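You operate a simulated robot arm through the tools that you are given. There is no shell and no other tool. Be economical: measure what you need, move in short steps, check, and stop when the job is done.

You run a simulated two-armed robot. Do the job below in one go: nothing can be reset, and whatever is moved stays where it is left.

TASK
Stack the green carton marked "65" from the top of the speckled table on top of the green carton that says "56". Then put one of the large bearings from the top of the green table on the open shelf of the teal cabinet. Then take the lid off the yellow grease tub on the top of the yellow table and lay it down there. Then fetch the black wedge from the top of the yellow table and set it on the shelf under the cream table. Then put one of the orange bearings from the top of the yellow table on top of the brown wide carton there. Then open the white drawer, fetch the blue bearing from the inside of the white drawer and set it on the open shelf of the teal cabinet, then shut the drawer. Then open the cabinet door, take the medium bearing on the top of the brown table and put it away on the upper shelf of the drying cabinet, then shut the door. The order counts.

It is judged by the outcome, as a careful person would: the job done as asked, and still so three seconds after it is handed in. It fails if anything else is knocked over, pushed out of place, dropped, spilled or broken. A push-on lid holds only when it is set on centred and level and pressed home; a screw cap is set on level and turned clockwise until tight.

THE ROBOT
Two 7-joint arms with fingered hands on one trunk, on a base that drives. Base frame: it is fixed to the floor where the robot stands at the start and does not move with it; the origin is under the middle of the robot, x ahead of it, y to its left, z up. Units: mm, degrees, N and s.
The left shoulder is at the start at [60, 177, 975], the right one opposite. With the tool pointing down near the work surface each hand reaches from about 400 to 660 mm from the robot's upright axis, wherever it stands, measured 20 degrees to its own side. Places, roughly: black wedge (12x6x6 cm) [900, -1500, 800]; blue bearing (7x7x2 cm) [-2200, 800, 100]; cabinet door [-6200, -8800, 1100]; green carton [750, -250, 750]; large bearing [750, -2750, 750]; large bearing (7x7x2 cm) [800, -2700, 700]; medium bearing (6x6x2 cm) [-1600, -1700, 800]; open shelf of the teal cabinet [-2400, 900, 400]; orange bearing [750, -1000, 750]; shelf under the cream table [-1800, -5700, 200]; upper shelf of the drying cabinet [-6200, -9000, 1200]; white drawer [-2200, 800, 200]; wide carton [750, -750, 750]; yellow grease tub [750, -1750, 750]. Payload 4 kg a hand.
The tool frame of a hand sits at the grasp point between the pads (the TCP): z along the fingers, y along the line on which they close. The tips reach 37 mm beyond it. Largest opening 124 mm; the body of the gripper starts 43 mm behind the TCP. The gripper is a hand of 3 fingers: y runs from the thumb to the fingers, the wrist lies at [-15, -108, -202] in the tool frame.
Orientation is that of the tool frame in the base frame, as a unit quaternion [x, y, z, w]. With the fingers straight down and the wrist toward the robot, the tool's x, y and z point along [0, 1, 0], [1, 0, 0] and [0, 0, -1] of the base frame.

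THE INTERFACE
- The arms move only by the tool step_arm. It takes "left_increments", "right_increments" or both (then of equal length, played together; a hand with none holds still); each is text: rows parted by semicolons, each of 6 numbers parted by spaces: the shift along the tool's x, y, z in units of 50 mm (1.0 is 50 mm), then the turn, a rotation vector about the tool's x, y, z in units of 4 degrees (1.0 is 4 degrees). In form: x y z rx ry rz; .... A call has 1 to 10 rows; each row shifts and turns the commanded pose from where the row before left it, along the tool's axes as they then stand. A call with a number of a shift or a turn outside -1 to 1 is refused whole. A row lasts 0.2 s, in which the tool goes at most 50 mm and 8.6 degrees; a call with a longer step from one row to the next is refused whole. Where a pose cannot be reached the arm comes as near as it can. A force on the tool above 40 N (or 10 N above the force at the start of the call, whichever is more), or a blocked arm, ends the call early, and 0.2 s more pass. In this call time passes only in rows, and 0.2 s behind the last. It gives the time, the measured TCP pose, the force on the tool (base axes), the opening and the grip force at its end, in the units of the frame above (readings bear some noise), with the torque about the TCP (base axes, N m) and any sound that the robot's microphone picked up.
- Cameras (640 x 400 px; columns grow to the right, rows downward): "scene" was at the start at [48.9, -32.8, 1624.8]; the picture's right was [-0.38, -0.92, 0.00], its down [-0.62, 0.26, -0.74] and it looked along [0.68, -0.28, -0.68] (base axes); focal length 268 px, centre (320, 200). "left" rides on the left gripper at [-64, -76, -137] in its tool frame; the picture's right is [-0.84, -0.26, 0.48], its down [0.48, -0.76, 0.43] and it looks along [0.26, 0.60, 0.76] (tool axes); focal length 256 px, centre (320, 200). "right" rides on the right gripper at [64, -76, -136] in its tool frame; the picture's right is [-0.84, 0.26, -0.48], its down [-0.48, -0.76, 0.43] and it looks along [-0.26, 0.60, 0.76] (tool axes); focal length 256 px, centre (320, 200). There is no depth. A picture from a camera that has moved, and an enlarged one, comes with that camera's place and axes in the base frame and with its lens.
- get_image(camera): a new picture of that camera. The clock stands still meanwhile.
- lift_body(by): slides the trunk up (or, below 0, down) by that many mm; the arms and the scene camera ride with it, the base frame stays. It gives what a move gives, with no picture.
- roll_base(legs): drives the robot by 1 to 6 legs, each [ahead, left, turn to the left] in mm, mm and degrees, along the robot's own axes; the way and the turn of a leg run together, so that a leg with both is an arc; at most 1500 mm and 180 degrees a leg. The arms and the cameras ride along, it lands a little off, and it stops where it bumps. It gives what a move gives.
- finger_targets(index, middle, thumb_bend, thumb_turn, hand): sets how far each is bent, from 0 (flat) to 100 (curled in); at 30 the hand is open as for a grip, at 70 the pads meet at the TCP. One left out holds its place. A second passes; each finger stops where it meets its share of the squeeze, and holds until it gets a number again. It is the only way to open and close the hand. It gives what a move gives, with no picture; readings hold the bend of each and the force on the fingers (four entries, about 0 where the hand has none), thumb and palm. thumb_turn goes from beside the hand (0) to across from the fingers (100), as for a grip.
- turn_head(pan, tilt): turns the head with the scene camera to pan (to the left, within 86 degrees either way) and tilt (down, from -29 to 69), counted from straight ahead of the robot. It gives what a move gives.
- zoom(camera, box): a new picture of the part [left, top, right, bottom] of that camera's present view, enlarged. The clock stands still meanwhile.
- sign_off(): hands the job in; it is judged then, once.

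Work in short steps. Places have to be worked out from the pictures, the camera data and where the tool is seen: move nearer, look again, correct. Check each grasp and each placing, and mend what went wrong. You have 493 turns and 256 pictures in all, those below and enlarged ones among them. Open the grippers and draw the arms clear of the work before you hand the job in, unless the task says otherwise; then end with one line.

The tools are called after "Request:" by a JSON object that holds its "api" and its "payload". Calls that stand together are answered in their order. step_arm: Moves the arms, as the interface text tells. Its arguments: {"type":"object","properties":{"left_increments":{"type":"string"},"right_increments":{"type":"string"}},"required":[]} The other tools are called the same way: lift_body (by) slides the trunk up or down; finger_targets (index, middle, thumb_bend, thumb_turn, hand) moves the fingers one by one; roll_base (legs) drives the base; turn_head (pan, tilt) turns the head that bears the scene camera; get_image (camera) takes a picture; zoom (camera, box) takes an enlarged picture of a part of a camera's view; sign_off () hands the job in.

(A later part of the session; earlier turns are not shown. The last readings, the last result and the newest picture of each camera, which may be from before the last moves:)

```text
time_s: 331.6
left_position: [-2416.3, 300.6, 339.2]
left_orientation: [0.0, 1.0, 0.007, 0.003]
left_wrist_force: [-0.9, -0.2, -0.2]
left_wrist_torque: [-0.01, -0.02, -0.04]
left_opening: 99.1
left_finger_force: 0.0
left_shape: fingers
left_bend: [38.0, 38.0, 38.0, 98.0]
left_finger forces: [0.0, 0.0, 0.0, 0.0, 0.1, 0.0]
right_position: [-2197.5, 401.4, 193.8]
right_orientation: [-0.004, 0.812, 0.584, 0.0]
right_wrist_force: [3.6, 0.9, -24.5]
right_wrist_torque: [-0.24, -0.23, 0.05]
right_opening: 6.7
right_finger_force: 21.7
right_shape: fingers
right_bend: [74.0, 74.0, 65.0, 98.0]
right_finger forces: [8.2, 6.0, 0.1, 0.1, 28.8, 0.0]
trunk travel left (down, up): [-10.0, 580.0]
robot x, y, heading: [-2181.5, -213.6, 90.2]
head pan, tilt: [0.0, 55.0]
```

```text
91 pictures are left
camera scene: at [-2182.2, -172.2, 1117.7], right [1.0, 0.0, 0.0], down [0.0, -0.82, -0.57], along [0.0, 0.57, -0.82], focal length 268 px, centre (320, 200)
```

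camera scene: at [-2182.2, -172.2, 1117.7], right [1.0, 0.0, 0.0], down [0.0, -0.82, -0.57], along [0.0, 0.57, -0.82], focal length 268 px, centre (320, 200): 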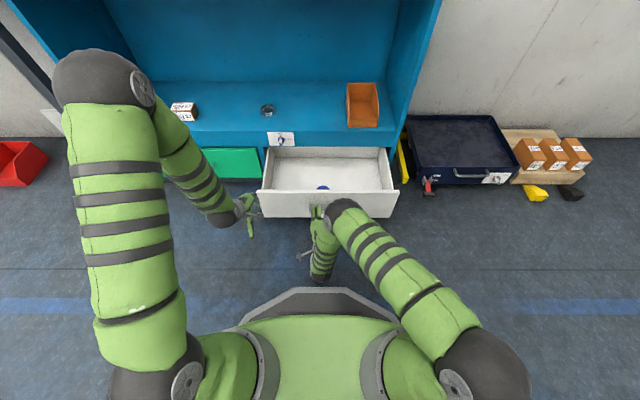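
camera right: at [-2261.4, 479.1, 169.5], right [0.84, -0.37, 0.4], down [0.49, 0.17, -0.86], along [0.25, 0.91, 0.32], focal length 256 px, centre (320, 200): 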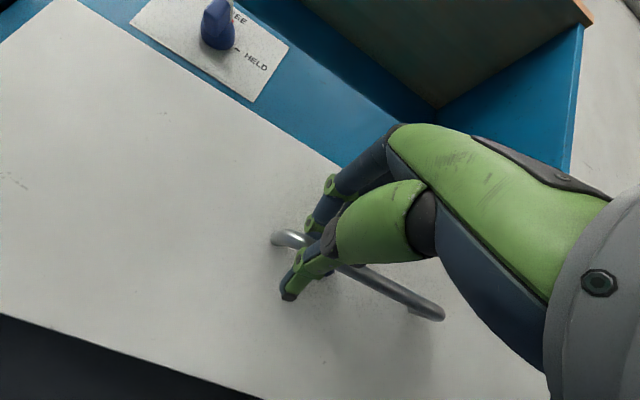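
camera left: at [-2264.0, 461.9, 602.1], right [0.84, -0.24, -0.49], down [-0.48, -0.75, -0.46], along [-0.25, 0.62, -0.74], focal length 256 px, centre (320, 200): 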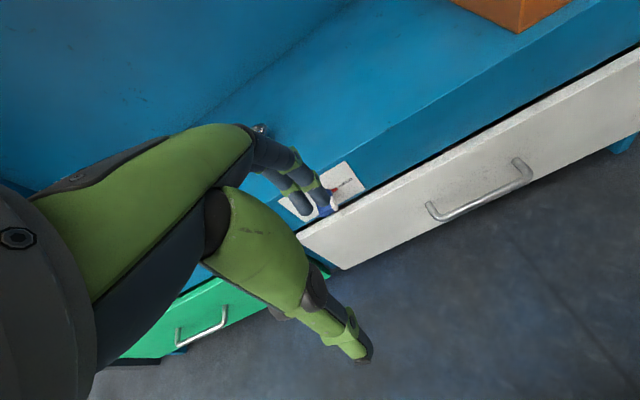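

Drawer is open ~230 mm. Release the handle and withdraw the right hand.

Request:
{"api": "finger_targets", "payload": {"hand": "right", "index": 52, "middle": 52, "thumb_bend": 50}}

Request:
{"api": "roll_base", "payload": {"legs": [[-90, 0, 0]]}}

Request:
{"api": "step_arm", "payload": {"right_increments": "0 0.5 0 1 0 0;0 0.5 0 1 0 0;0 0.5 0 1 0 0;0 0.5 0 1 0 0;0 0.5 0 1 0 0;0 0.5 0 1 0 0;0 0.5 0 1 0 0;0 0 -0.3 1 0 0;0 0 -0.3 1 0 0;0 0 -0.3 1 0 0"}}

Request:
{"api": "get_image", "payload": {"camera": "scene"}}

```text
time_s: 332.6
left_position: [-2415.2, 300.3, 340.3]
left_orientation: [-0.001, 1.0, 0.008, 0.004]
left_wrist_force: [0.0, -0.7, 0.6]
left_wrist_torque: [0.01, 0.02, 0.0]
left_opening: 99.1
left_finger_force: 0.1
left_shape: fingers
left_bend: [38.0, 38.0, 38.0, 98.0]
left_finger forces: [0.0, 0.0, 0.1, 0.0, 0.0, 0.0]
right_position: [-2198.3, 403.2, 195.4]
right_orientation: [-0.003, 0.811, 0.585, 0.0]
right_wrist_force: [0.1, -0.2, -0.5]
right_wrist_torque: [0.0, -0.04, -0.02]
right_opening: 58.9
right_finger_force: 0.1
right_shape: fingers
right_bend: [52.0, 52.0, 50.0, 98.0]
right_finger forces: [0.1, 0.0, 0.1, 0.0, 0.1, 0.1]
trunk travel left (down, up): [-10.0, 580.0]
robot x, y, heading: [-2182.7, -217.3, 90.1]
head pan, tilt: [0.0, 55.0]
```

```text
time_s: 333.7
left_position: [-2415.1, 211.5, 339.7]
left_orientation: [-0.001, 1.0, 0.008, 0.003]
left_wrist_force: [-0.6, -0.1, 0.6]
left_wrist_torque: [0.02, -0.02, 0.01]
left_opening: 99.2
left_finger_force: 0.1
left_shape: fingers
left_bend: [38.0, 38.0, 38.0, 98.0]
left_finger forces: [0.0, 0.0, 0.1, 0.0, 0.0, 0.1]
right_position: [-2197.9, 311.2, 196.1]
right_orientation: [-0.002, 0.811, 0.585, 0.001]
right_wrist_force: [-0.2, 0.8, 0.1]
right_wrist_torque: [-0.01, -0.02, 0.02]
right_opening: 58.6
right_finger_force: 0.0
right_shape: fingers
right_bend: [52.0, 52.0, 50.0, 98.0]
right_finger forces: [0.0, 0.0, 0.1, 0.1, 0.0, 0.0]
trunk travel left (down, up): [-10.0, 580.0]
robot x, y, heading: [-2183.3, -303.8, 90.1]
head pan, tilt: [0.0, 55.0]
```

```text
time_s: 335.9
left_position: [-2414.5, 208.8, 339.8]
left_orientation: [-0.001, 1.0, 0.007, 0.003]
left_wrist_force: [-0.3, 0.5, -0.2]
left_wrist_torque: [0.03, -0.01, -0.02]
left_opening: 99.5
left_finger_force: 0.1
left_shape: fingers
left_bend: [38.0, 38.0, 38.0, 98.0]
left_finger forces: [0.0, 0.0, 0.0, 0.0, 0.1, 0.1]
right_position: [-2200.0, 370.2, 380.4]
right_orientation: [-0.003, 0.962, 0.272, 0.001]
right_wrist_force: [0.0, -0.5, 0.4]
right_wrist_torque: [0.0, -0.01, -0.04]
right_opening: 58.8
right_finger_force: 0.0
right_shape: fingers
right_bend: [52.0, 52.0, 50.0, 98.0]
right_finger forces: [0.0, 0.0, 0.1, 0.0, 0.0, 0.0]
trunk travel left (down, up): [-10.0, 580.0]
robot x, y, heading: [-2184.7, -306.7, 89.8]
head pan, tilt: [0.0, 55.0]
```

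```text
90 pictures are left
camera scene: at [-2182.1, -264.0, 1117.8], right [1.0, 0.0, 0.0], down [0.0, -0.82, -0.57], along [0.0, 0.57, -0.82], focal length 268 px, centre (320, 200)
```

scene: 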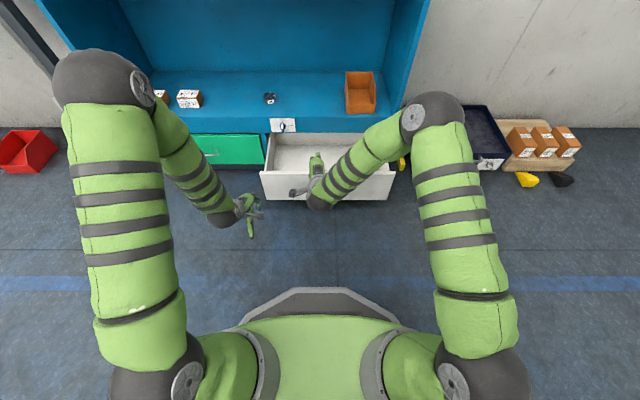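

Level the right hand and raise it so I can see the bearing in the drawer.

Request:
{"api": "step_arm", "payload": {"right_increments": "0 0 -0.4 1 0 0;0 0 -0.4 1 0 0;0 0 0 1 0 0;0 0 0 1 0 0;0 0 0 1 0 0;0 0 0 1 0 0;0 0 0 1 0 0;0 0 0 0.9 0 0"}}

Request:
{"api": "get_image", "payload": {"camera": "right"}}

Request:
{"api": "get_image", "payload": {"camera": "scene"}}

```text
time_s: 337.7
left_position: [-2414.3, 209.8, 340.7]
left_orientation: [-0.001, 1.0, 0.008, 0.004]
left_wrist_force: [-0.9, -0.7, -0.7]
left_wrist_torque: [0.01, 0.04, 0.03]
left_opening: 99.3
left_finger_force: 0.1
left_shape: fingers
left_bend: [38.0, 38.0, 38.0, 98.0]
left_finger forces: [0.1, 0.0, 0.0, 0.1, 0.0, 0.0]
right_position: [-2198.0, 351.2, 416.0]
right_orientation: [-0.002, 1.0, -0.001, 0.002]
right_wrist_force: [-0.1, 0.3, -0.4]
right_wrist_torque: [0.0, 0.02, 0.03]
right_opening: 58.9
right_finger_force: 0.0
right_shape: fingers
right_bend: [52.0, 52.0, 50.0, 98.0]
right_finger forces: [0.0, 0.1, 0.1, 0.0, 0.0, 0.0]
trunk travel left (down, up): [-10.0, 580.0]
robot x, y, heading: [-2182.7, -305.9, 90.1]
head pan, tilt: [0.0, 55.0]
```

```text
89 pictures are left
camera right: at [-2263.7, 275.2, 551.7], right [0.83, 0.26, 0.49], down [0.49, -0.76, -0.43], along [0.26, 0.6, -0.76], focal length 256 px, centre (320, 200)
```

right: 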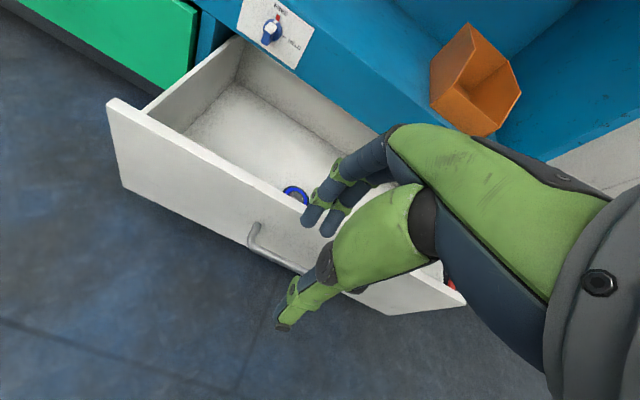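

```text
88 pictures are left
camera scene: at [-2182.0, -264.1, 1117.8], right [1.0, 0.0, 0.0], down [0.0, -0.82, -0.57], along [0.0, 0.57, -0.82], focal length 268 px, centre (320, 200)
```

scene: 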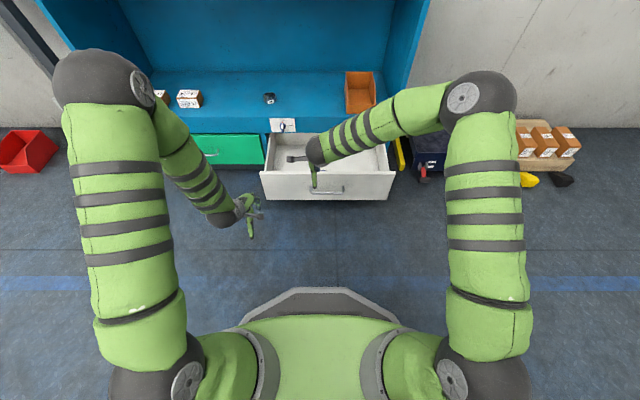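

Blue bearing ≈(-2168, 602), drawer floor ≈ z 88. Retract the hand a bit, bring the base to (-2283, -5), then go over the bearing.

Request:
{"api": "step_arm", "payload": {"right_increments": "-0.4 -0.7 0 0 0 0;-0.4 -0.7 0 0 0 0;-0.4 -0.4 0 0 0 0"}}

Request:
{"api": "roll_base", "payload": {"legs": [[0, 100, 0], [300, 0, 0]]}}

Request:
{"api": "get_image", "payload": {"camera": "right"}}

Request:
{"api": "get_image", "payload": {"camera": "scene"}}

```text
time_s: 338.5
left_position: [-2415.1, 209.4, 340.4]
left_orientation: [-0.001, 1.0, 0.008, 0.004]
left_wrist_force: [0.1, -0.9, 0.5]
left_wrist_torque: [0.01, 0.03, 0.02]
left_opening: 99.3
left_finger_force: 0.0
left_shape: fingers
left_bend: [38.0, 38.0, 38.0, 98.0]
left_finger forces: [0.0, 0.0, 0.0, 0.0, 0.0, 0.0]
right_position: [-2139.6, 263.4, 415.6]
right_orientation: [-0.002, 1.0, -0.001, 0.002]
right_wrist_force: [0.7, 0.7, -0.1]
right_wrist_torque: [-0.01, -0.02, -0.02]
right_opening: 58.8
right_finger_force: 0.1
right_shape: fingers
right_bend: [52.0, 52.0, 50.0, 98.0]
right_finger forces: [0.1, 0.0, 0.1, 0.0, 0.0, 0.1]
trunk travel left (down, up): [-10.0, 580.0]
robot x, y, heading: [-2181.9, -301.9, 89.9]
head pan, tilt: [0.0, 55.0]
```

```text
time_s: 341.3
left_position: [-2510.8, 512.8, 339.3]
left_orientation: [0.002, 1.0, 0.009, 0.003]
left_wrist_force: [-0.6, 0.3, 0.2]
left_wrist_torque: [0.0, 0.02, 0.04]
left_opening: 99.3
left_finger_force: 0.0
left_shape: fingers
left_bend: [38.0, 38.0, 38.0, 98.0]
left_finger forces: [0.1, 0.0, 0.1, 0.0, 0.0, 0.0]
right_position: [-2234.8, 563.4, 414.3]
right_orientation: [0.0, 1.0, 0.0, 0.004]
right_wrist_force: [-0.2, 0.8, -0.3]
right_wrist_torque: [0.0, 0.01, 0.0]
right_opening: 58.8
right_finger_force: 0.0
right_shape: fingers
right_bend: [52.0, 52.0, 50.0, 98.0]
right_finger forces: [0.1, 0.0, 0.0, 0.1, 0.0, 0.0]
trunk travel left (down, up): [-10.0, 580.0]
robot x, y, heading: [-2281.2, -4.1, 90.0]
head pan, tilt: [0.0, 55.0]
```

```text
87 pictures are left
camera right: at [-2299.3, 488.6, 550.8], right [0.84, 0.26, 0.49], down [0.49, -0.76, -0.43], along [0.26, 0.6, -0.76], focal length 256 px, centre (320, 200)
```

right: 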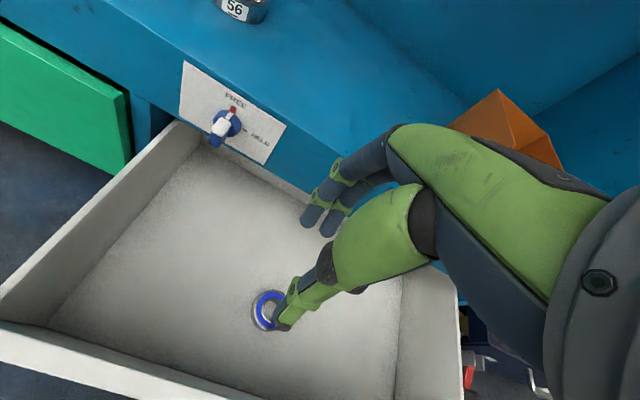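

```text
86 pictures are left
camera scene: at [-2279.7, 36.8, 1117.8], right [1.0, 0.0, 0.0], down [0.0, -0.82, -0.57], along [0.0, 0.57, -0.82], focal length 268 px, centre (320, 200)
```

scene: 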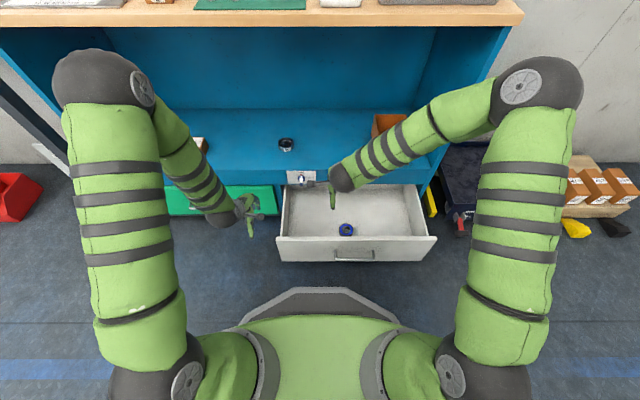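

Blue bearing ≈(-2170,582), top z≈120. Pre-shape wider, move over it and descend to z≈210.

Request:
{"api": "finger_targets", "payload": {"hand": "right", "index": 40, "middle": 40, "thumb_bend": 40}}

Request:
{"api": "step_arm", "payload": {"right_increments": "-0.7 0.19 0 0 0 0;-0.66 0.19 0 0 0 0;0 0 0.8 0 0 0;0 0 0.8 0 0 0;0 0 0.8 0 0 0;0 0 0.8 0 0 0;0 0 0.8 0 0 0"}}

Request:
{"api": "get_image", "payload": {"camera": "right"}}

Request:
{"api": "zoom", "payload": {"camera": "scene", "box": [260, 150, 450, 280]}}

```text
time_s: 342.3
left_position: [-2510.0, 510.8, 340.4]
left_orientation: [0.001, 1.0, 0.008, 0.003]
left_wrist_force: [-0.2, 1.1, 0.5]
left_wrist_torque: [-0.04, 0.0, 0.02]
left_opening: 99.2
left_finger_force: 0.1
left_shape: fingers
left_bend: [38.0, 38.0, 38.0, 98.0]
left_finger forces: [0.1, 0.0, 0.0, 0.1, 0.0, 0.1]
right_position: [-2235.5, 563.8, 414.1]
right_orientation: [0.0, 1.0, 0.0, 0.002]
right_wrist_force: [-0.6, -0.1, -0.4]
right_wrist_torque: [-0.02, 0.01, 0.03]
right_opening: 93.1
right_finger_force: 0.1
right_shape: fingers
right_bend: [40.0, 40.0, 40.0, 98.0]
right_finger forces: [0.0, 0.0, 0.1, 0.1, 0.0, 0.0]
trunk travel left (down, up): [-10.0, 580.0]
robot x, y, heading: [-2282.8, -2.7, 89.8]
head pan, tilt: [0.0, 55.0]
```

```text
time_s: 343.9
left_position: [-2510.5, 511.7, 339.9]
left_orientation: [0.001, 1.0, 0.008, 0.003]
left_wrist_force: [0.2, -0.4, 0.1]
left_wrist_torque: [-0.02, -0.04, 0.0]
left_opening: 99.5
left_finger_force: 0.1
left_shape: fingers
left_bend: [38.0, 38.0, 38.0, 98.0]
left_finger forces: [0.1, 0.0, 0.0, 0.0, 0.1, 0.0]
right_position: [-2164.6, 583.5, 213.8]
right_orientation: [0.0, 1.0, 0.0, 0.002]
right_wrist_force: [-0.8, -0.1, 0.1]
right_wrist_torque: [0.0, -0.01, -0.01]
right_opening: 93.2
right_finger_force: 0.1
right_shape: fingers
right_bend: [40.0, 40.0, 40.0, 98.0]
right_finger forces: [0.0, 0.0, 0.0, 0.0, 0.1, 0.0]
trunk travel left (down, up): [-10.0, 580.0]
robot x, y, heading: [-2283.9, -6.0, 89.9]
head pan, tilt: [0.0, 55.0]
```

```text
85 pictures are left
camera right: at [-2230.1, 508.7, 350.1], right [0.84, 0.26, 0.49], down [0.49, -0.76, -0.43], along [0.26, 0.6, -0.76], focal length 256 px, centre (320, 200)
```

right: 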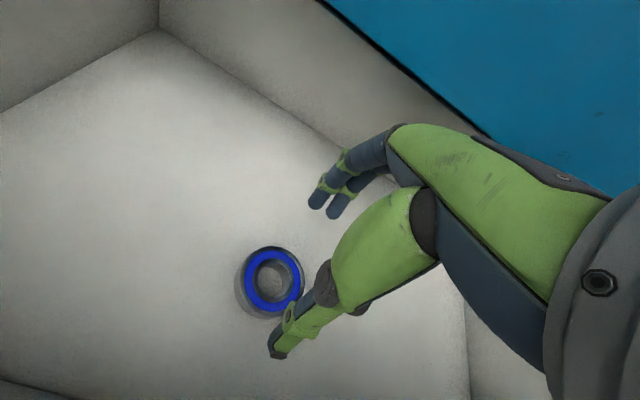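

```text
3.08 times, centred on (355, 215) of scene
camera zoom: at [-2279.8, 36.6, 1117.9], right [1.0, 0.0, 0.0], down [0.0, -0.82, -0.57], along [0.0, 0.57, -0.82], focal length 825 px, centre (212, 154)
```

zoom: 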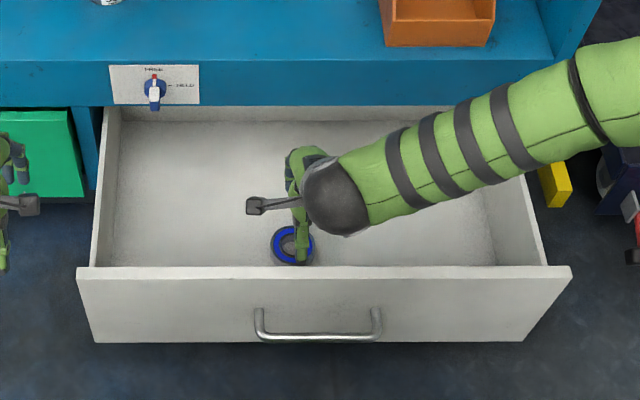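

Adjust 5 mm left and descend to near the drawer floor.

Request:
{"api": "step_arm", "payload": {"right_increments": "0.1 0 0.6 0 0 0;0 0 0.5 0 0 0;0 0 0.1 0 0 0;0 0 0.08 0 0 0;0 0 0.08 0 0 0"}}

Request:
{"api": "get_image", "payload": {"camera": "right"}}

```text
time_s: 345.1
left_position: [-2510.4, 511.3, 339.9]
left_orientation: [0.001, 1.0, 0.007, 0.003]
left_wrist_force: [0.4, 0.1, -0.1]
left_wrist_torque: [-0.03, 0.01, 0.01]
left_opening: 99.3
left_finger_force: 0.1
left_shape: fingers
left_bend: [38.0, 38.0, 38.0, 98.0]
left_finger forces: [0.1, 0.1, 0.0, 0.1, 0.0, 0.0]
right_position: [-2169.0, 583.3, 148.5]
right_orientation: [0.0, 1.0, 0.0, 0.003]
right_wrist_force: [0.2, -0.5, 1.2]
right_wrist_torque: [0.04, -0.03, -0.02]
right_opening: 93.0
right_finger_force: 0.3
right_shape: fingers
right_bend: [40.0, 40.0, 40.0, 98.0]
right_finger forces: [0.0, 1.0, 0.1, 0.1, 0.0, 0.1]
trunk travel left (down, up): [-10.0, 580.0]
robot x, y, heading: [-2283.1, -5.2, 89.6]
head pan, tilt: [0.0, 55.0]
```

```text
83 pictures are left
camera right: at [-2235.0, 507.6, 283.8], right [0.84, 0.26, 0.49], down [0.49, -0.76, -0.43], along [0.26, 0.6, -0.76], focal length 256 px, centre (320, 200)
```

right: 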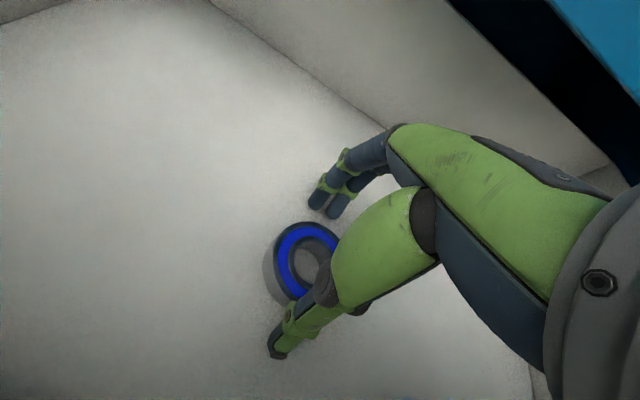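

Fingertips just touch the floor. Raise 4 mm and close.

Request:
{"api": "step_arm", "payload": {"right_increments": "0 0 -0.08 0 0 0"}}

Request:
{"api": "finger_targets", "payload": {"hand": "right", "index": 54, "middle": 54, "thumb_bend": 54}}

Request:
{"api": "get_image", "payload": {"camera": "right"}}

```text
time_s: 345.5
left_position: [-2511.3, 512.4, 339.1]
left_orientation: [0.0, 1.0, 0.009, 0.003]
left_wrist_force: [0.6, -0.7, 0.5]
left_wrist_torque: [-0.04, 0.0, 0.01]
left_opening: 99.3
left_finger_force: 0.0
left_shape: fingers
left_bend: [38.0, 38.0, 38.0, 98.0]
left_finger forces: [0.0, 0.0, 0.1, 0.1, 0.2, 0.1]
right_position: [-2170.5, 583.8, 151.5]
right_orientation: [0.0, 1.0, 0.0, 0.001]
right_wrist_force: [0.2, 0.1, 0.0]
right_wrist_torque: [-0.01, 0.01, -0.02]
right_opening: 93.1
right_finger_force: 0.1
right_shape: fingers
right_bend: [40.0, 40.0, 40.0, 98.0]
right_finger forces: [0.0, 0.0, 0.1, 0.1, 0.0, 0.0]
trunk travel left (down, up): [-10.0, 580.0]
robot x, y, heading: [-2281.9, 0.4, 90.1]
head pan, tilt: [0.0, 55.0]
```

```text
time_s: 346.5
left_position: [-2511.2, 512.2, 340.8]
left_orientation: [0.001, 1.0, 0.007, 0.004]
left_wrist_force: [0.1, -0.7, -0.4]
left_wrist_torque: [-0.02, -0.01, -0.02]
left_opening: 99.0
left_finger_force: 0.0
left_shape: fingers
left_bend: [38.0, 38.0, 38.0, 98.0]
left_finger forces: [0.0, 0.0, 0.0, 0.0, 0.1, 0.0]
right_position: [-2168.1, 583.0, 150.5]
right_orientation: [0.0, 1.0, 0.001, 0.002]
right_wrist_force: [0.2, 0.3, 0.8]
right_wrist_torque: [0.07, 0.0, -0.03]
right_opening: 60.3
right_finger_force: 5.4
right_shape: fingers
right_bend: [52.0, 52.0, 52.0, 97.0]
right_finger forces: [2.8, 2.8, 0.0, 0.0, 5.1, 0.1]
trunk travel left (down, up): [-10.0, 580.0]
robot x, y, heading: [-2280.3, -1.1, 90.0]
head pan, tilt: [0.0, 55.0]
```

```text
82 pictures are left
camera right: at [-2235.0, 507.5, 287.5], right [0.84, 0.26, 0.49], down [0.49, -0.76, -0.43], along [0.26, 0.6, -0.76], focal length 256 px, centre (320, 200)
```

right: 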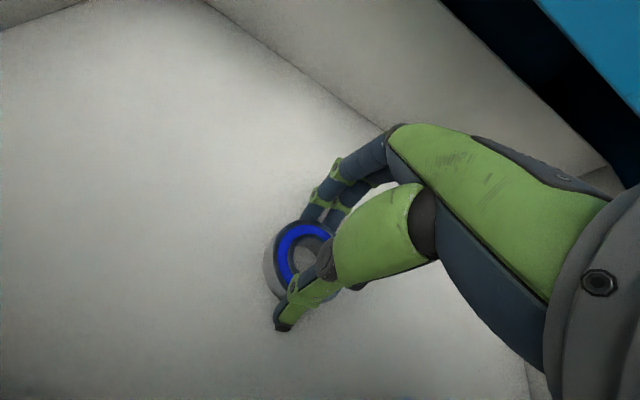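

Balanced contact. Squeeze more and lift slowly.

Request:
{"api": "finger_targets", "payload": {"hand": "right", "index": 63, "middle": 63, "thumb_bend": 63}}

Request:
{"api": "step_arm", "payload": {"right_increments": "0 0 -0.2 0 0 0;0 0 -0.4 0 0 0;0 0 -0.7 0 0 0;0 0 -0.9 0 0 0;0 0 -0.9 0 0 0;0 0 -0.9 0 0 0;0 0 -0.9 0 0 0"}}

Request:
{"api": "get_image", "payload": {"camera": "right"}}

```text
time_s: 347.5
left_position: [-2511.0, 511.1, 341.1]
left_orientation: [0.001, 1.0, 0.008, 0.003]
left_wrist_force: [0.5, 0.5, 0.2]
left_wrist_torque: [0.0, -0.01, -0.01]
left_opening: 99.3
left_finger_force: 0.0
left_shape: fingers
left_bend: [38.0, 38.0, 38.0, 98.0]
left_finger forces: [0.1, 0.0, 0.0, 0.0, 0.1, 0.0]
right_position: [-2169.5, 582.8, 151.6]
right_orientation: [0.001, 1.0, 0.0, 0.002]
right_wrist_force: [0.9, 0.7, 6.4]
right_wrist_torque: [0.2, 0.0, 0.0]
right_opening: 58.7
right_finger_force: 19.7
right_shape: fingers
right_bend: [55.0, 55.0, 55.0, 96.0]
right_finger forces: [10.4, 10.6, 0.1, 0.0, 19.4, 0.1]
trunk travel left (down, up): [-10.0, 580.0]
robot x, y, heading: [-2284.1, -7.0, 89.7]
head pan, tilt: [0.0, 55.0]
```

```text
time_s: 349.1
left_position: [-2511.5, 512.1, 339.5]
left_orientation: [0.001, 1.0, 0.008, 0.003]
left_wrist_force: [1.3, -0.5, -0.6]
left_wrist_torque: [0.01, 0.02, 0.02]
left_opening: 99.3
left_finger_force: 0.0
left_shape: fingers
left_bend: [38.0, 38.0, 38.0, 98.0]
left_finger forces: [0.0, 0.1, 0.0, 0.0, 0.0, 0.0]
right_position: [-2171.4, 583.9, 395.1]
right_orientation: [0.001, 1.0, -0.001, 0.003]
right_wrist_force: [0.1, 0.1, -1.8]
right_wrist_torque: [0.01, 0.0, -0.01]
right_opening: 58.3
right_finger_force: 18.9
right_shape: fingers
right_bend: [55.0, 56.0, 56.0, 96.0]
right_finger forces: [9.9, 9.7, 0.1, 0.0, 17.7, 0.1]
trunk travel left (down, up): [-10.0, 580.0]
robot x, y, heading: [-2282.5, -4.4, 89.7]
head pan, tilt: [0.0, 55.0]
```

```text
81 pictures are left
camera right: at [-2235.8, 507.8, 532.3], right [0.84, 0.26, 0.49], down [0.49, -0.76, -0.43], along [0.26, 0.6, -0.76], focal length 256 px, centre (320, 200)
```

right: 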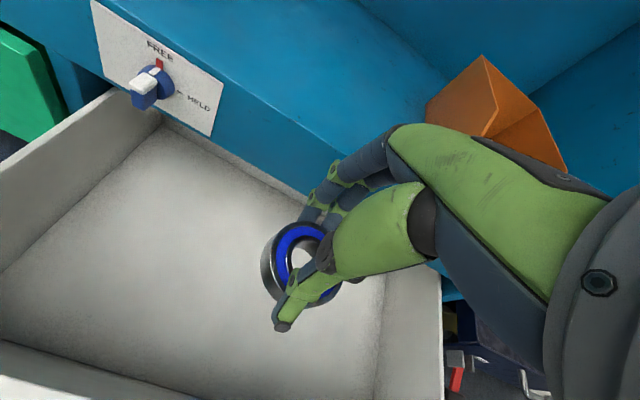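

Bearing held. Raise to z≈490, drive 70 ahead, then reach onto the shelf at (-2230, 775).

Request:
{"api": "step_arm", "payload": {"right_increments": "0 0 -0.9 0 0 0;0.6 0 -0.9 0 0 0;0.6 0 -0.1 0 0 0"}}

Request:
{"api": "roll_base", "payload": {"legs": [[70, 0, 0]]}}

Request:
{"api": "step_arm", "payload": {"right_increments": "0 0.8 0 0 0 0;0 0.8 0 0 0 0;0 0.8 0 0 0 0"}}

Request:
{"api": "get_image", "payload": {"camera": "right"}}

Request:
{"api": "get_image", "payload": {"camera": "scene"}}

```text
refused: row 2 steps farther than a row can; nothing moved
```

```text
time_s: 350.2
left_position: [-2509.9, 580.1, 339.8]
left_orientation: [0.002, 1.0, 0.008, 0.003]
left_wrist_force: [-0.7, 0.7, -0.7]
left_wrist_torque: [-0.01, -0.01, -0.03]
left_opening: 99.2
left_finger_force: 0.2
left_shape: fingers
left_bend: [38.0, 38.0, 38.0, 98.0]
left_finger forces: [0.1, 0.1, 0.0, 0.0, 0.1, 0.0]
right_position: [-2173.1, 644.0, 394.9]
right_orientation: [-0.003, 1.0, -0.004, 0.0]
right_wrist_force: [3.7, -20.0, 13.1]
right_wrist_torque: [0.35, -0.19, -0.39]
right_opening: 58.4
right_finger_force: 38.2
right_shape: fingers
right_bend: [58.0, 60.0, 53.0, 94.0]
right_finger forces: [6.8, 46.4, 0.1, 0.0, 24.1, 0.0]
trunk travel left (down, up): [-10.0, 580.0]
robot x, y, heading: [-2279.2, 65.2, 89.8]
head pan, tilt: [0.0, 55.0]
stopped in leg 1: the force on the tool passed its limit at 46 N (the readings are from after the stop); the commanded pose is now the measured one
```

```text
time_s: 350.5
left_position: [-2508.8, 578.2, 341.8]
left_orientation: [0.002, 1.0, 0.008, 0.003]
left_wrist_force: [0.2, 0.4, -0.8]
left_wrist_torque: [0.01, 0.02, 0.0]
left_opening: 99.3
left_finger_force: 0.0
left_shape: fingers
left_bend: [38.0, 38.0, 38.0, 98.0]
left_finger forces: [0.0, 0.0, 0.1, 0.0, 0.1, 0.0]
right_position: [-2173.6, 646.5, 396.5]
right_orientation: [-0.004, 1.0, -0.008, 0.0]
right_wrist_force: [5.2, -28.9, 22.3]
right_wrist_torque: [0.57, -0.36, -0.53]
right_opening: 58.1
right_finger_force: 45.7
right_shape: fingers
right_bend: [59.0, 62.0, 52.0, 93.0]
right_finger forces: [5.4, 60.8, 0.0, 0.0, 26.1, 0.0]
trunk travel left (down, up): [-10.0, 580.0]
robot x, y, heading: [-2278.7, 63.3, 89.4]
head pan, tilt: [0.0, 55.0]
stopped in row 1 (right hand): the force on the tool passed its limit at 52 N (the readings are from after the stop); the commanded pose is now the measured one
```

```text
80 pictures are left
camera right: at [-2237.8, 572.5, 534.0], right [0.83, 0.27, 0.48], down [0.49, -0.76, -0.42], along [0.25, 0.59, -0.77], focal length 256 px, centre (320, 200)
```

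right: 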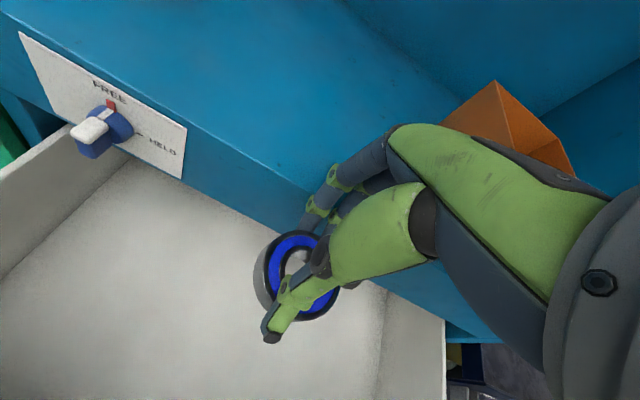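

```text
79 pictures are left
camera scene: at [-2279.1, 102.2, 1118.1], right [1.0, -0.01, 0.0], down [0.0, -0.82, -0.57], along [0.0, 0.57, -0.82], focal length 268 px, centre (320, 200)
```

scene: 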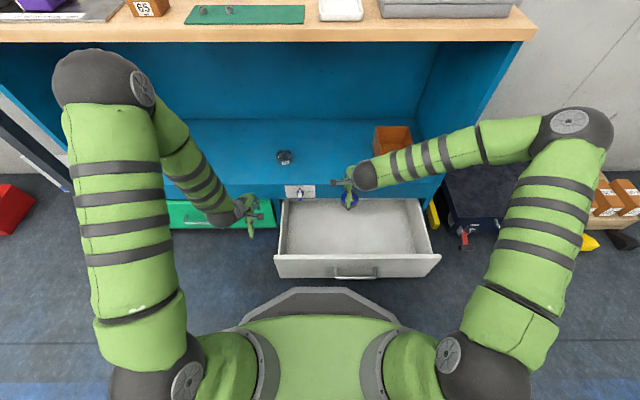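

The raise was refused and the fingers bumped the shelf edge; the bearing is still held. Back the hand off 30 mm, then raise.

Request:
{"api": "step_arm", "payload": {"right_increments": "0 -0.6 0 0 0 0;0 0 0 0 0 0"}}

Request:
{"api": "get_image", "payload": {"camera": "right"}}

```text
time_s: 351.1
left_position: [-2509.3, 580.6, 339.9]
left_orientation: [0.001, 1.0, 0.007, 0.003]
left_wrist_force: [-0.5, 0.6, -0.5]
left_wrist_torque: [-0.01, -0.02, -0.02]
left_opening: 99.0
left_finger_force: 0.0
left_shape: fingers
left_bend: [38.0, 38.0, 38.0, 98.0]
left_finger forces: [0.0, 0.1, 0.0, 0.0, 0.0, 0.0]
right_position: [-2173.5, 620.0, 396.3]
right_orientation: [-0.004, 1.0, -0.007, 0.0]
right_wrist_force: [-0.3, 0.8, -2.6]
right_wrist_torque: [0.0, 0.03, 0.02]
right_opening: 57.4
right_finger_force: 19.6
right_shape: fingers
right_bend: [56.0, 57.0, 56.0, 96.0]
right_finger forces: [10.4, 10.1, 0.0, 0.1, 17.6, 0.0]
trunk travel left (down, up): [-10.0, 580.0]
robot x, y, heading: [-2282.4, 61.4, 89.8]
head pan, tilt: [0.0, 55.0]
```

```text
78 pictures are left
camera right: at [-2237.5, 547.0, 533.0], right [0.83, 0.27, 0.48], down [0.49, -0.76, -0.42], along [0.25, 0.59, -0.77], focal length 256 px, centre (320, 200)
```

right: 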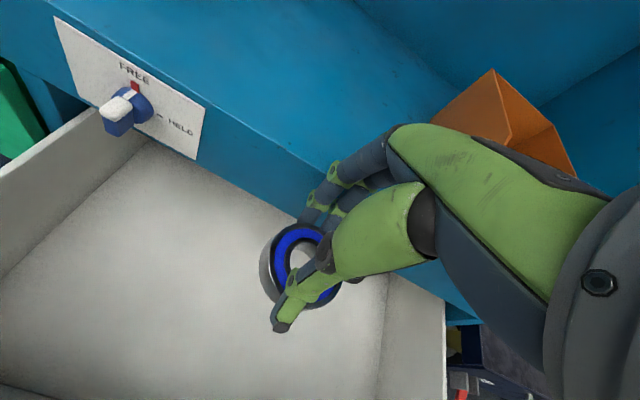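

Grip is intact. Raise to z≈490, then reach onto the shelf.

Request:
{"api": "step_arm", "payload": {"right_increments": "0 0 -0.9 0 0 0;0 0 -0.95 0 0 0;0.6 0.5 0 0 0 0;0.6 0.7 0 0 0 0;0 0.9 0 0 0 0;0 0.8 0 0 0 0"}}

Request:
{"api": "get_image", "payload": {"camera": "scene"}}

Request:
{"api": "get_image", "payload": {"camera": "right"}}

```text
time_s: 352.5
left_position: [-2508.0, 579.8, 340.9]
left_orientation: [0.002, 1.0, 0.007, 0.004]
left_wrist_force: [-0.2, 0.8, -0.9]
left_wrist_torque: [0.02, -0.01, 0.02]
left_opening: 99.5
left_finger_force: 0.0
left_shape: fingers
left_bend: [38.0, 38.0, 38.0, 98.0]
left_finger forces: [0.0, 0.1, 0.1, 0.0, 0.0, 0.1]
right_position: [-2234.3, 766.6, 485.8]
right_orientation: [-0.004, 1.0, -0.007, 0.0]
right_wrist_force: [-0.4, -0.1, -2.1]
right_wrist_torque: [-0.02, 0.0, 0.0]
right_opening: 57.4
right_finger_force: 18.9
right_shape: fingers
right_bend: [56.0, 57.0, 56.0, 96.0]
right_finger forces: [10.2, 10.1, 0.0, 0.0, 17.5, 0.1]
trunk travel left (down, up): [-10.0, 580.0]
robot x, y, heading: [-2283.3, 64.1, 89.7]
head pan, tilt: [0.0, 55.0]
```

```text
77 pictures are left
camera scene: at [-2279.2, 104.5, 1117.8], right [1.0, 0.0, 0.0], down [0.0, -0.82, -0.57], along [0.0, 0.57, -0.82], focal length 268 px, centre (320, 200)
```

scene: 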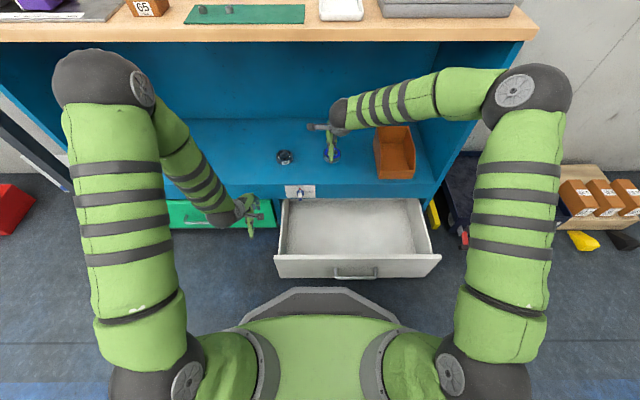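

```text
76 pictures are left
camera right: at [-2298.8, 692.8, 624.4], right [0.83, 0.27, 0.48], down [0.49, -0.76, -0.42], along [0.25, 0.59, -0.77], focal length 256 px, centre (320, 200)
```

right: 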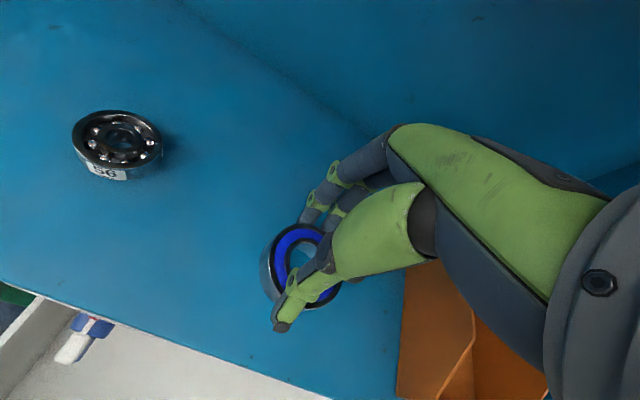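

Clear. Lower onto the shelf until contact.

Request:
{"api": "step_arm", "payload": {"right_increments": "0 0 0.7 0 0 0;0 0 0.3 0 0 0;0 0 0.1 0 0 0;0 0 0.1 0 0 0;0 0 0.1 0 0 0;0 0 0.1 0 0 0;0 0 0.1 0 0 0"}}

Request:
{"api": "get_image", "payload": {"camera": "right"}}

```text
time_s: 354.1
left_position: [-2510.3, 579.1, 339.6]
left_orientation: [0.002, 1.0, 0.008, 0.003]
left_wrist_force: [-0.4, -0.1, -0.1]
left_wrist_torque: [0.0, 0.0, 0.0]
left_opening: 99.3
left_finger_force: 0.0
left_shape: fingers
left_bend: [38.0, 38.0, 38.0, 98.0]
left_finger forces: [0.0, 0.0, 0.0, 0.0, 0.1, 0.0]
right_position: [-2238.0, 768.4, 419.8]
right_orientation: [-0.003, 1.0, 0.001, -0.002]
right_wrist_force: [2.2, -5.3, 21.5]
right_wrist_torque: [-0.42, 0.0, 0.0]
right_opening: 57.7
right_finger_force: 23.0
right_shape: fingers
right_bend: [57.0, 57.0, 55.0, 96.0]
right_finger forces: [8.8, 9.8, 0.0, 0.0, 27.9, 0.1]
trunk travel left (down, up): [-10.0, 580.0]
robot x, y, heading: [-2282.1, 60.8, 89.4]
head pan, tilt: [0.0, 55.0]
stopped in row 7 (right hand): the force on the tool passed its limit at 44 N (the readings are from after the stop); the commanded pose is now the measured one
```

```text
75 pictures are left
camera right: at [-2299.9, 691.9, 557.8], right [0.84, 0.26, 0.48], down [0.49, -0.76, -0.44], along [0.25, 0.6, -0.76], focal length 256 px, centre (320, 200)
```

right: 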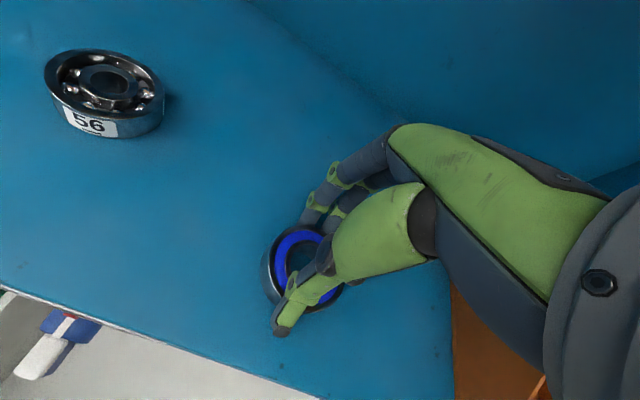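

Contact. Ease 3 mm and release, then lift and withdraw.

Request:
{"api": "step_arm", "payload": {"right_increments": "0 0 -0.06 0 0 0"}}

Request:
{"api": "finger_targets", "payload": {"hand": "right", "index": 46, "middle": 46, "thumb_bend": 46}}

Request:
{"api": "finger_targets", "payload": {"hand": "right", "index": 38, "middle": 38, "thumb_bend": 38}}

Request:
{"api": "step_arm", "payload": {"right_increments": "0 0 -0.3 0 0 0;0 0 -0.7 0 0 0;0 0 -0.6 0 0 0;0 -0.9 0 0 0 0;0 -0.9 0 0 0 0;0 -0.9 0 0 0 0;0 -0.9 0 0 0 0"}}

Request:
{"api": "get_image", "payload": {"camera": "scene"}}

```text
time_s: 354.5
left_position: [-2509.6, 579.1, 339.5]
left_orientation: [0.002, 1.0, 0.008, 0.003]
left_wrist_force: [0.1, -0.1, -0.3]
left_wrist_torque: [-0.01, -0.02, 0.0]
left_opening: 99.4
left_finger_force: 0.1
left_shape: fingers
left_bend: [38.0, 38.0, 38.0, 98.0]
left_finger forces: [0.0, 0.0, 0.1, 0.1, 0.1, 0.0]
right_position: [-2235.5, 768.1, 421.0]
right_orientation: [-0.004, 1.0, -0.002, -0.002]
right_wrist_force: [-0.7, -0.7, 15.5]
right_wrist_torque: [-0.17, 0.07, 0.02]
right_opening: 57.5
right_finger_force: 22.1
right_shape: fingers
right_bend: [56.0, 57.0, 55.0, 96.0]
right_finger forces: [10.0, 10.7, 0.1, 0.0, 24.0, 0.0]
trunk travel left (down, up): [-10.0, 580.0]
robot x, y, heading: [-2277.6, 65.7, 89.3]
head pan, tilt: [0.0, 55.0]
```

```text
time_s: 355.5
left_position: [-2509.8, 580.7, 338.7]
left_orientation: [0.002, 1.0, 0.007, 0.004]
left_wrist_force: [0.2, 0.1, -0.2]
left_wrist_torque: [-0.01, -0.01, 0.02]
left_opening: 99.4
left_finger_force: 0.1
left_shape: fingers
left_bend: [38.0, 38.0, 38.0, 98.0]
left_finger forces: [0.0, 0.0, 0.0, 0.0, 0.0, 0.1]
right_position: [-2236.3, 766.8, 418.9]
right_orientation: [-0.004, 1.0, -0.003, -0.001]
right_wrist_force: [-0.4, -0.4, -0.1]
right_wrist_torque: [0.04, 0.02, -0.01]
right_opening: 74.4
right_finger_force: 0.2
right_shape: fingers
right_bend: [46.0, 46.0, 46.0, 97.0]
right_finger forces: [0.1, 0.1, 0.0, 0.0, 0.1, 0.0]
trunk travel left (down, up): [-10.0, 580.0]
robot x, y, heading: [-2278.6, 61.8, 89.8]
head pan, tilt: [0.0, 55.0]
```

```text
time_s: 356.5
left_position: [-2509.3, 579.6, 339.2]
left_orientation: [0.002, 1.0, 0.007, 0.004]
left_wrist_force: [0.1, -0.6, -0.4]
left_wrist_torque: [-0.01, 0.01, 0.03]
left_opening: 99.2
left_finger_force: 0.2
left_shape: fingers
left_bend: [38.0, 38.0, 38.0, 98.0]
left_finger forces: [0.0, 0.1, 0.1, 0.1, 0.1, 0.1]
right_position: [-2234.5, 766.9, 419.8]
right_orientation: [-0.004, 1.0, -0.002, 0.0]
right_wrist_force: [-0.2, 0.7, -0.5]
right_wrist_torque: [0.0, 0.01, 0.01]
right_opening: 99.0
right_finger_force: 0.0
right_shape: fingers
right_bend: [38.0, 38.0, 38.0, 97.0]
right_finger forces: [0.1, 0.1, 0.0, 0.0, 0.1, 0.0]
trunk travel left (down, up): [-10.0, 580.0]
robot x, y, heading: [-2279.5, 62.7, 89.6]
head pan, tilt: [0.0, 55.0]
```

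```text
time_s: 358.1
left_position: [-2508.7, 579.5, 339.7]
left_orientation: [0.002, 1.0, 0.007, 0.004]
left_wrist_force: [0.2, 0.4, 0.0]
left_wrist_torque: [0.02, -0.01, 0.01]
left_opening: 99.3
left_finger_force: 0.1
left_shape: fingers
left_bend: [38.0, 38.0, 38.0, 98.0]
left_finger forces: [0.0, 0.1, 0.0, 0.1, 0.1, 0.0]
right_position: [-2234.5, 586.7, 502.1]
right_orientation: [-0.003, 1.0, -0.003, -0.002]
right_wrist_force: [-0.1, -0.5, 1.0]
right_wrist_torque: [0.01, -0.03, -0.01]
right_opening: 99.3
right_finger_force: 0.0
right_shape: fingers
right_bend: [38.0, 38.0, 38.0, 97.0]
right_finger forces: [0.1, 0.0, 0.0, 0.1, 0.0, 0.1]
trunk travel left (down, up): [-10.0, 580.0]
robot x, y, heading: [-2282.7, 64.1, 89.7]
head pan, tilt: [0.0, 55.0]
```

```text
74 pictures are left
camera scene: at [-2279.2, 104.6, 1117.8], right [1.0, 0.0, 0.0], down [0.0, -0.82, -0.57], along [0.0, 0.57, -0.82], focal length 268 px, centre (320, 200)
```

scene: 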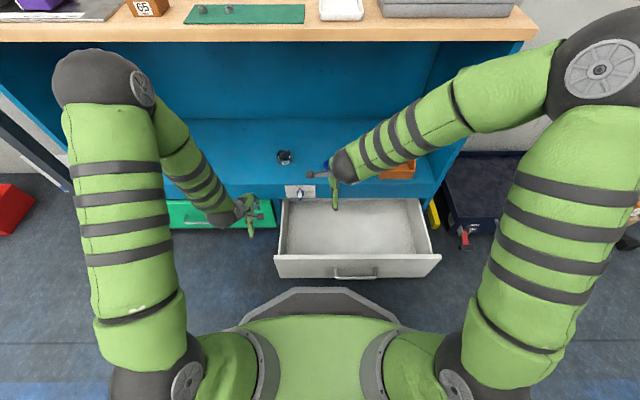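

Blue bearing is on the shelf. Now shut the drawer: back off, close the right hand and place it in front of the drawer panel above the handle.

Request:
{"api": "roll_base", "payload": {"legs": [[-220, 0, 0]]}}

Request:
{"api": "finger_targets", "payload": {"hand": "right", "index": 70, "middle": 70, "thumb_bend": 70}}

Request:
{"api": "step_arm", "payload": {"right_increments": "-0.6 0 0.7 0 0 0;-0.6 0 0.7 0 0 0;-0.4 0 0.8 0 0 0;0 0 0.9 0 0 0;0 0 0.9 0 0 0;0 0 0.5 0 0 0"}}

Request:
{"api": "get_image", "payload": {"camera": "scene"}}

Request:
{"api": "get_image", "payload": {"camera": "right"}}

```text
time_s: 359.8
left_position: [-2511.1, 364.0, 340.4]
left_orientation: [0.001, 1.0, 0.007, 0.003]
left_wrist_force: [-0.1, -0.2, 0.2]
left_wrist_torque: [0.0, -0.05, 0.0]
left_opening: 99.2
left_finger_force: 0.1
left_shape: fingers
left_bend: [38.0, 38.0, 38.0, 98.0]
left_finger forces: [0.0, 0.1, 0.0, 0.0, 0.1, 0.0]
right_position: [-2236.4, 372.9, 502.3]
right_orientation: [-0.004, 1.0, -0.003, 0.0]
right_wrist_force: [0.0, -0.5, -1.0]
right_wrist_torque: [0.0, 0.02, 0.01]
right_opening: 99.3
right_finger_force: 0.2
right_shape: fingers
right_bend: [38.0, 38.0, 38.0, 97.0]
right_finger forces: [0.0, 0.0, 0.1, 0.0, 0.1, 0.0]
trunk travel left (down, up): [-10.0, 580.0]
robot x, y, heading: [-2283.9, -151.1, 89.8]
head pan, tilt: [0.0, 55.0]
```

```text
time_s: 360.8
left_position: [-2510.1, 365.7, 341.1]
left_orientation: [0.0, 1.0, 0.007, 0.004]
left_wrist_force: [1.1, 0.8, 0.6]
left_wrist_torque: [-0.01, 0.04, 0.04]
left_opening: 99.1
left_finger_force: 0.1
left_shape: fingers
left_bend: [38.0, 38.0, 38.0, 98.0]
left_finger forces: [0.0, 0.0, 0.0, 0.0, 0.0, 0.0]
right_position: [-2236.8, 372.8, 502.5]
right_orientation: [-0.003, 1.0, -0.003, -0.001]
right_wrist_force: [-0.1, 0.4, -0.2]
right_wrist_torque: [-0.01, 0.02, 0.01]
right_opening: 1.5
right_finger_force: 0.0
right_shape: fingers
right_bend: [70.0, 70.0, 70.0, 97.0]
right_finger forces: [0.1, 0.0, 0.0, 0.0, 0.0, 0.0]
trunk travel left (down, up): [-10.0, 580.0]
robot x, y, heading: [-2280.4, -154.3, 89.9]
head pan, tilt: [0.0, 55.0]
```

```text
time_s: 362.2
left_position: [-2511.7, 364.8, 340.8]
left_orientation: [0.001, 1.0, 0.007, 0.004]
left_wrist_force: [-0.5, -0.6, -1.5]
left_wrist_torque: [0.03, -0.02, 0.0]
left_opening: 99.2
left_finger_force: 0.0
left_shape: fingers
left_bend: [38.0, 38.0, 38.0, 98.0]
left_finger forces: [0.0, 0.1, 0.1, 0.0, 0.1, 0.0]
right_position: [-2156.6, 374.6, 276.7]
right_orientation: [-0.004, 1.0, -0.001, -0.001]
right_wrist_force: [0.2, -0.3, -0.7]
right_wrist_torque: [-0.01, 0.03, 0.02]
right_opening: 1.2
right_finger_force: 0.1
right_shape: fingers
right_bend: [70.0, 70.0, 70.0, 98.0]
right_finger forces: [0.1, 0.0, 0.0, 0.0, 0.0, 0.0]
trunk travel left (down, up): [-10.0, 580.0]
robot x, y, heading: [-2279.6, -154.1, 89.8]
head pan, tilt: [0.0, 55.0]
```

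```text
73 pictures are left
camera scene: at [-2280.3, -110.8, 1117.9], right [1.0, 0.0, 0.0], down [0.0, -0.82, -0.57], along [0.0, 0.57, -0.82], focal length 268 px, centre (320, 200)
```

scene: 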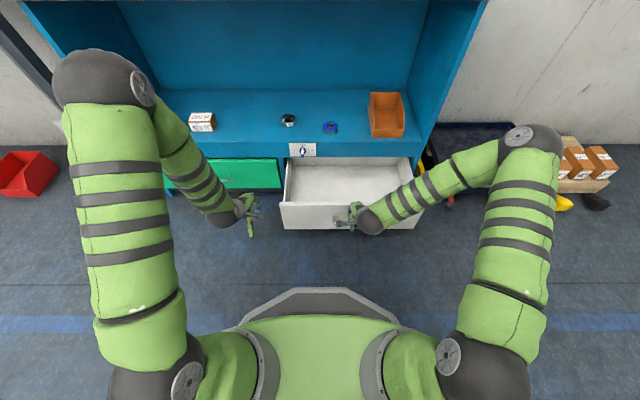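

```text
72 pictures are left
camera right: at [-2219.6, 299.3, 413.3], right [0.84, 0.27, 0.48], down [0.49, -0.76, -0.43], along [0.25, 0.6, -0.76], focal length 256 px, centre (320, 200)
```

right: 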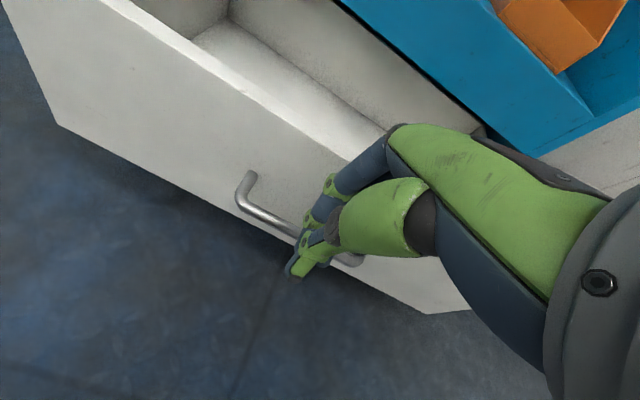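

Retract the left hand for clearance, then push the drawer shut by driving forward.

Request:
{"api": "step_arm", "payload": {"left_increments": "0 -0.5 -0.6 0 0 0;0 -0.5 -0.6 0 0 0;0 -0.5 -0.6 0 0 0"}}

Request:
{"api": "roll_base", "payload": {"legs": [[180, 0, 0]]}}

Request:
{"api": "get_image", "payload": {"camera": "scene"}}

```text
time_s: 363.0
left_position: [-2511.6, 314.7, 428.7]
left_orientation: [0.002, 1.0, 0.006, 0.004]
left_wrist_force: [0.6, -0.9, -0.2]
left_wrist_torque: [0.02, 0.01, -0.01]
left_opening: 99.1
left_finger_force: 0.0
left_shape: fingers
left_bend: [38.0, 38.0, 38.0, 98.0]
left_finger forces: [0.0, 0.1, 0.0, 0.1, 0.0, 0.1]
left hand out of reach, approached as far as the arm can: row 3
right_position: [-2156.2, 374.4, 275.9]
right_orientation: [-0.004, 1.0, -0.003, -0.001]
right_wrist_force: [0.6, 0.0, -1.0]
right_wrist_torque: [0.0, -0.01, 0.0]
right_opening: 1.1
right_finger_force: 0.1
right_shape: fingers
right_bend: [70.0, 70.0, 70.0, 98.0]
right_finger forces: [0.0, 0.1, 0.0, 0.0, 0.0, 0.1]
trunk travel left (down, up): [-10.0, 580.0]
robot x, y, heading: [-2282.6, -151.4, 89.9]
head pan, tilt: [0.0, 55.0]
```

```text
time_s: 364.5
left_position: [-2509.6, 493.4, 428.2]
left_orientation: [0.002, 1.0, 0.007, 0.003]
left_wrist_force: [0.2, 0.9, -0.5]
left_wrist_torque: [0.04, 0.0, 0.03]
left_opening: 99.2
left_finger_force: 0.0
left_shape: fingers
left_bend: [38.0, 38.0, 38.0, 98.0]
left_finger forces: [0.0, 0.0, 0.0, 0.1, 0.0, 0.0]
right_position: [-2154.0, 551.9, 276.5]
right_orientation: [-0.004, 1.0, -0.003, -0.001]
right_wrist_force: [0.1, 0.1, 0.9]
right_wrist_torque: [-0.03, -0.01, -0.06]
right_opening: 1.5
right_finger_force: 0.1
right_shape: fingers
right_bend: [70.0, 70.0, 70.0, 98.0]
right_finger forces: [0.0, 0.1, 0.0, 0.0, 0.1, 0.0]
trunk travel left (down, up): [-10.0, 580.0]
robot x, y, heading: [-2280.2, 24.6, 89.6]
head pan, tilt: [0.0, 55.0]
```

```text
71 pictures are left
camera scene: at [-2279.3, 66.8, 1117.8], right [1.0, -0.01, 0.0], down [0.0, -0.82, -0.57], along [0.0, 0.57, -0.82], focal length 268 px, centre (320, 200)
```

scene: 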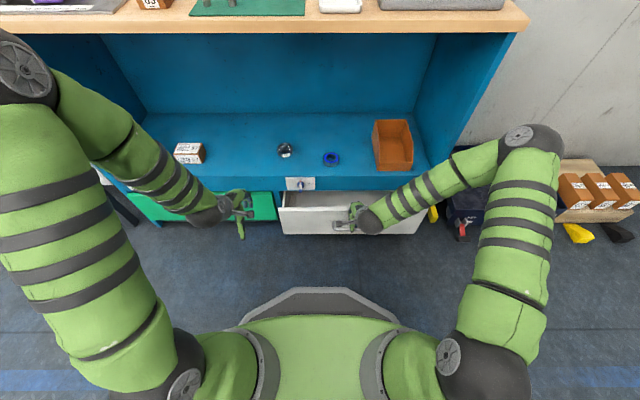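

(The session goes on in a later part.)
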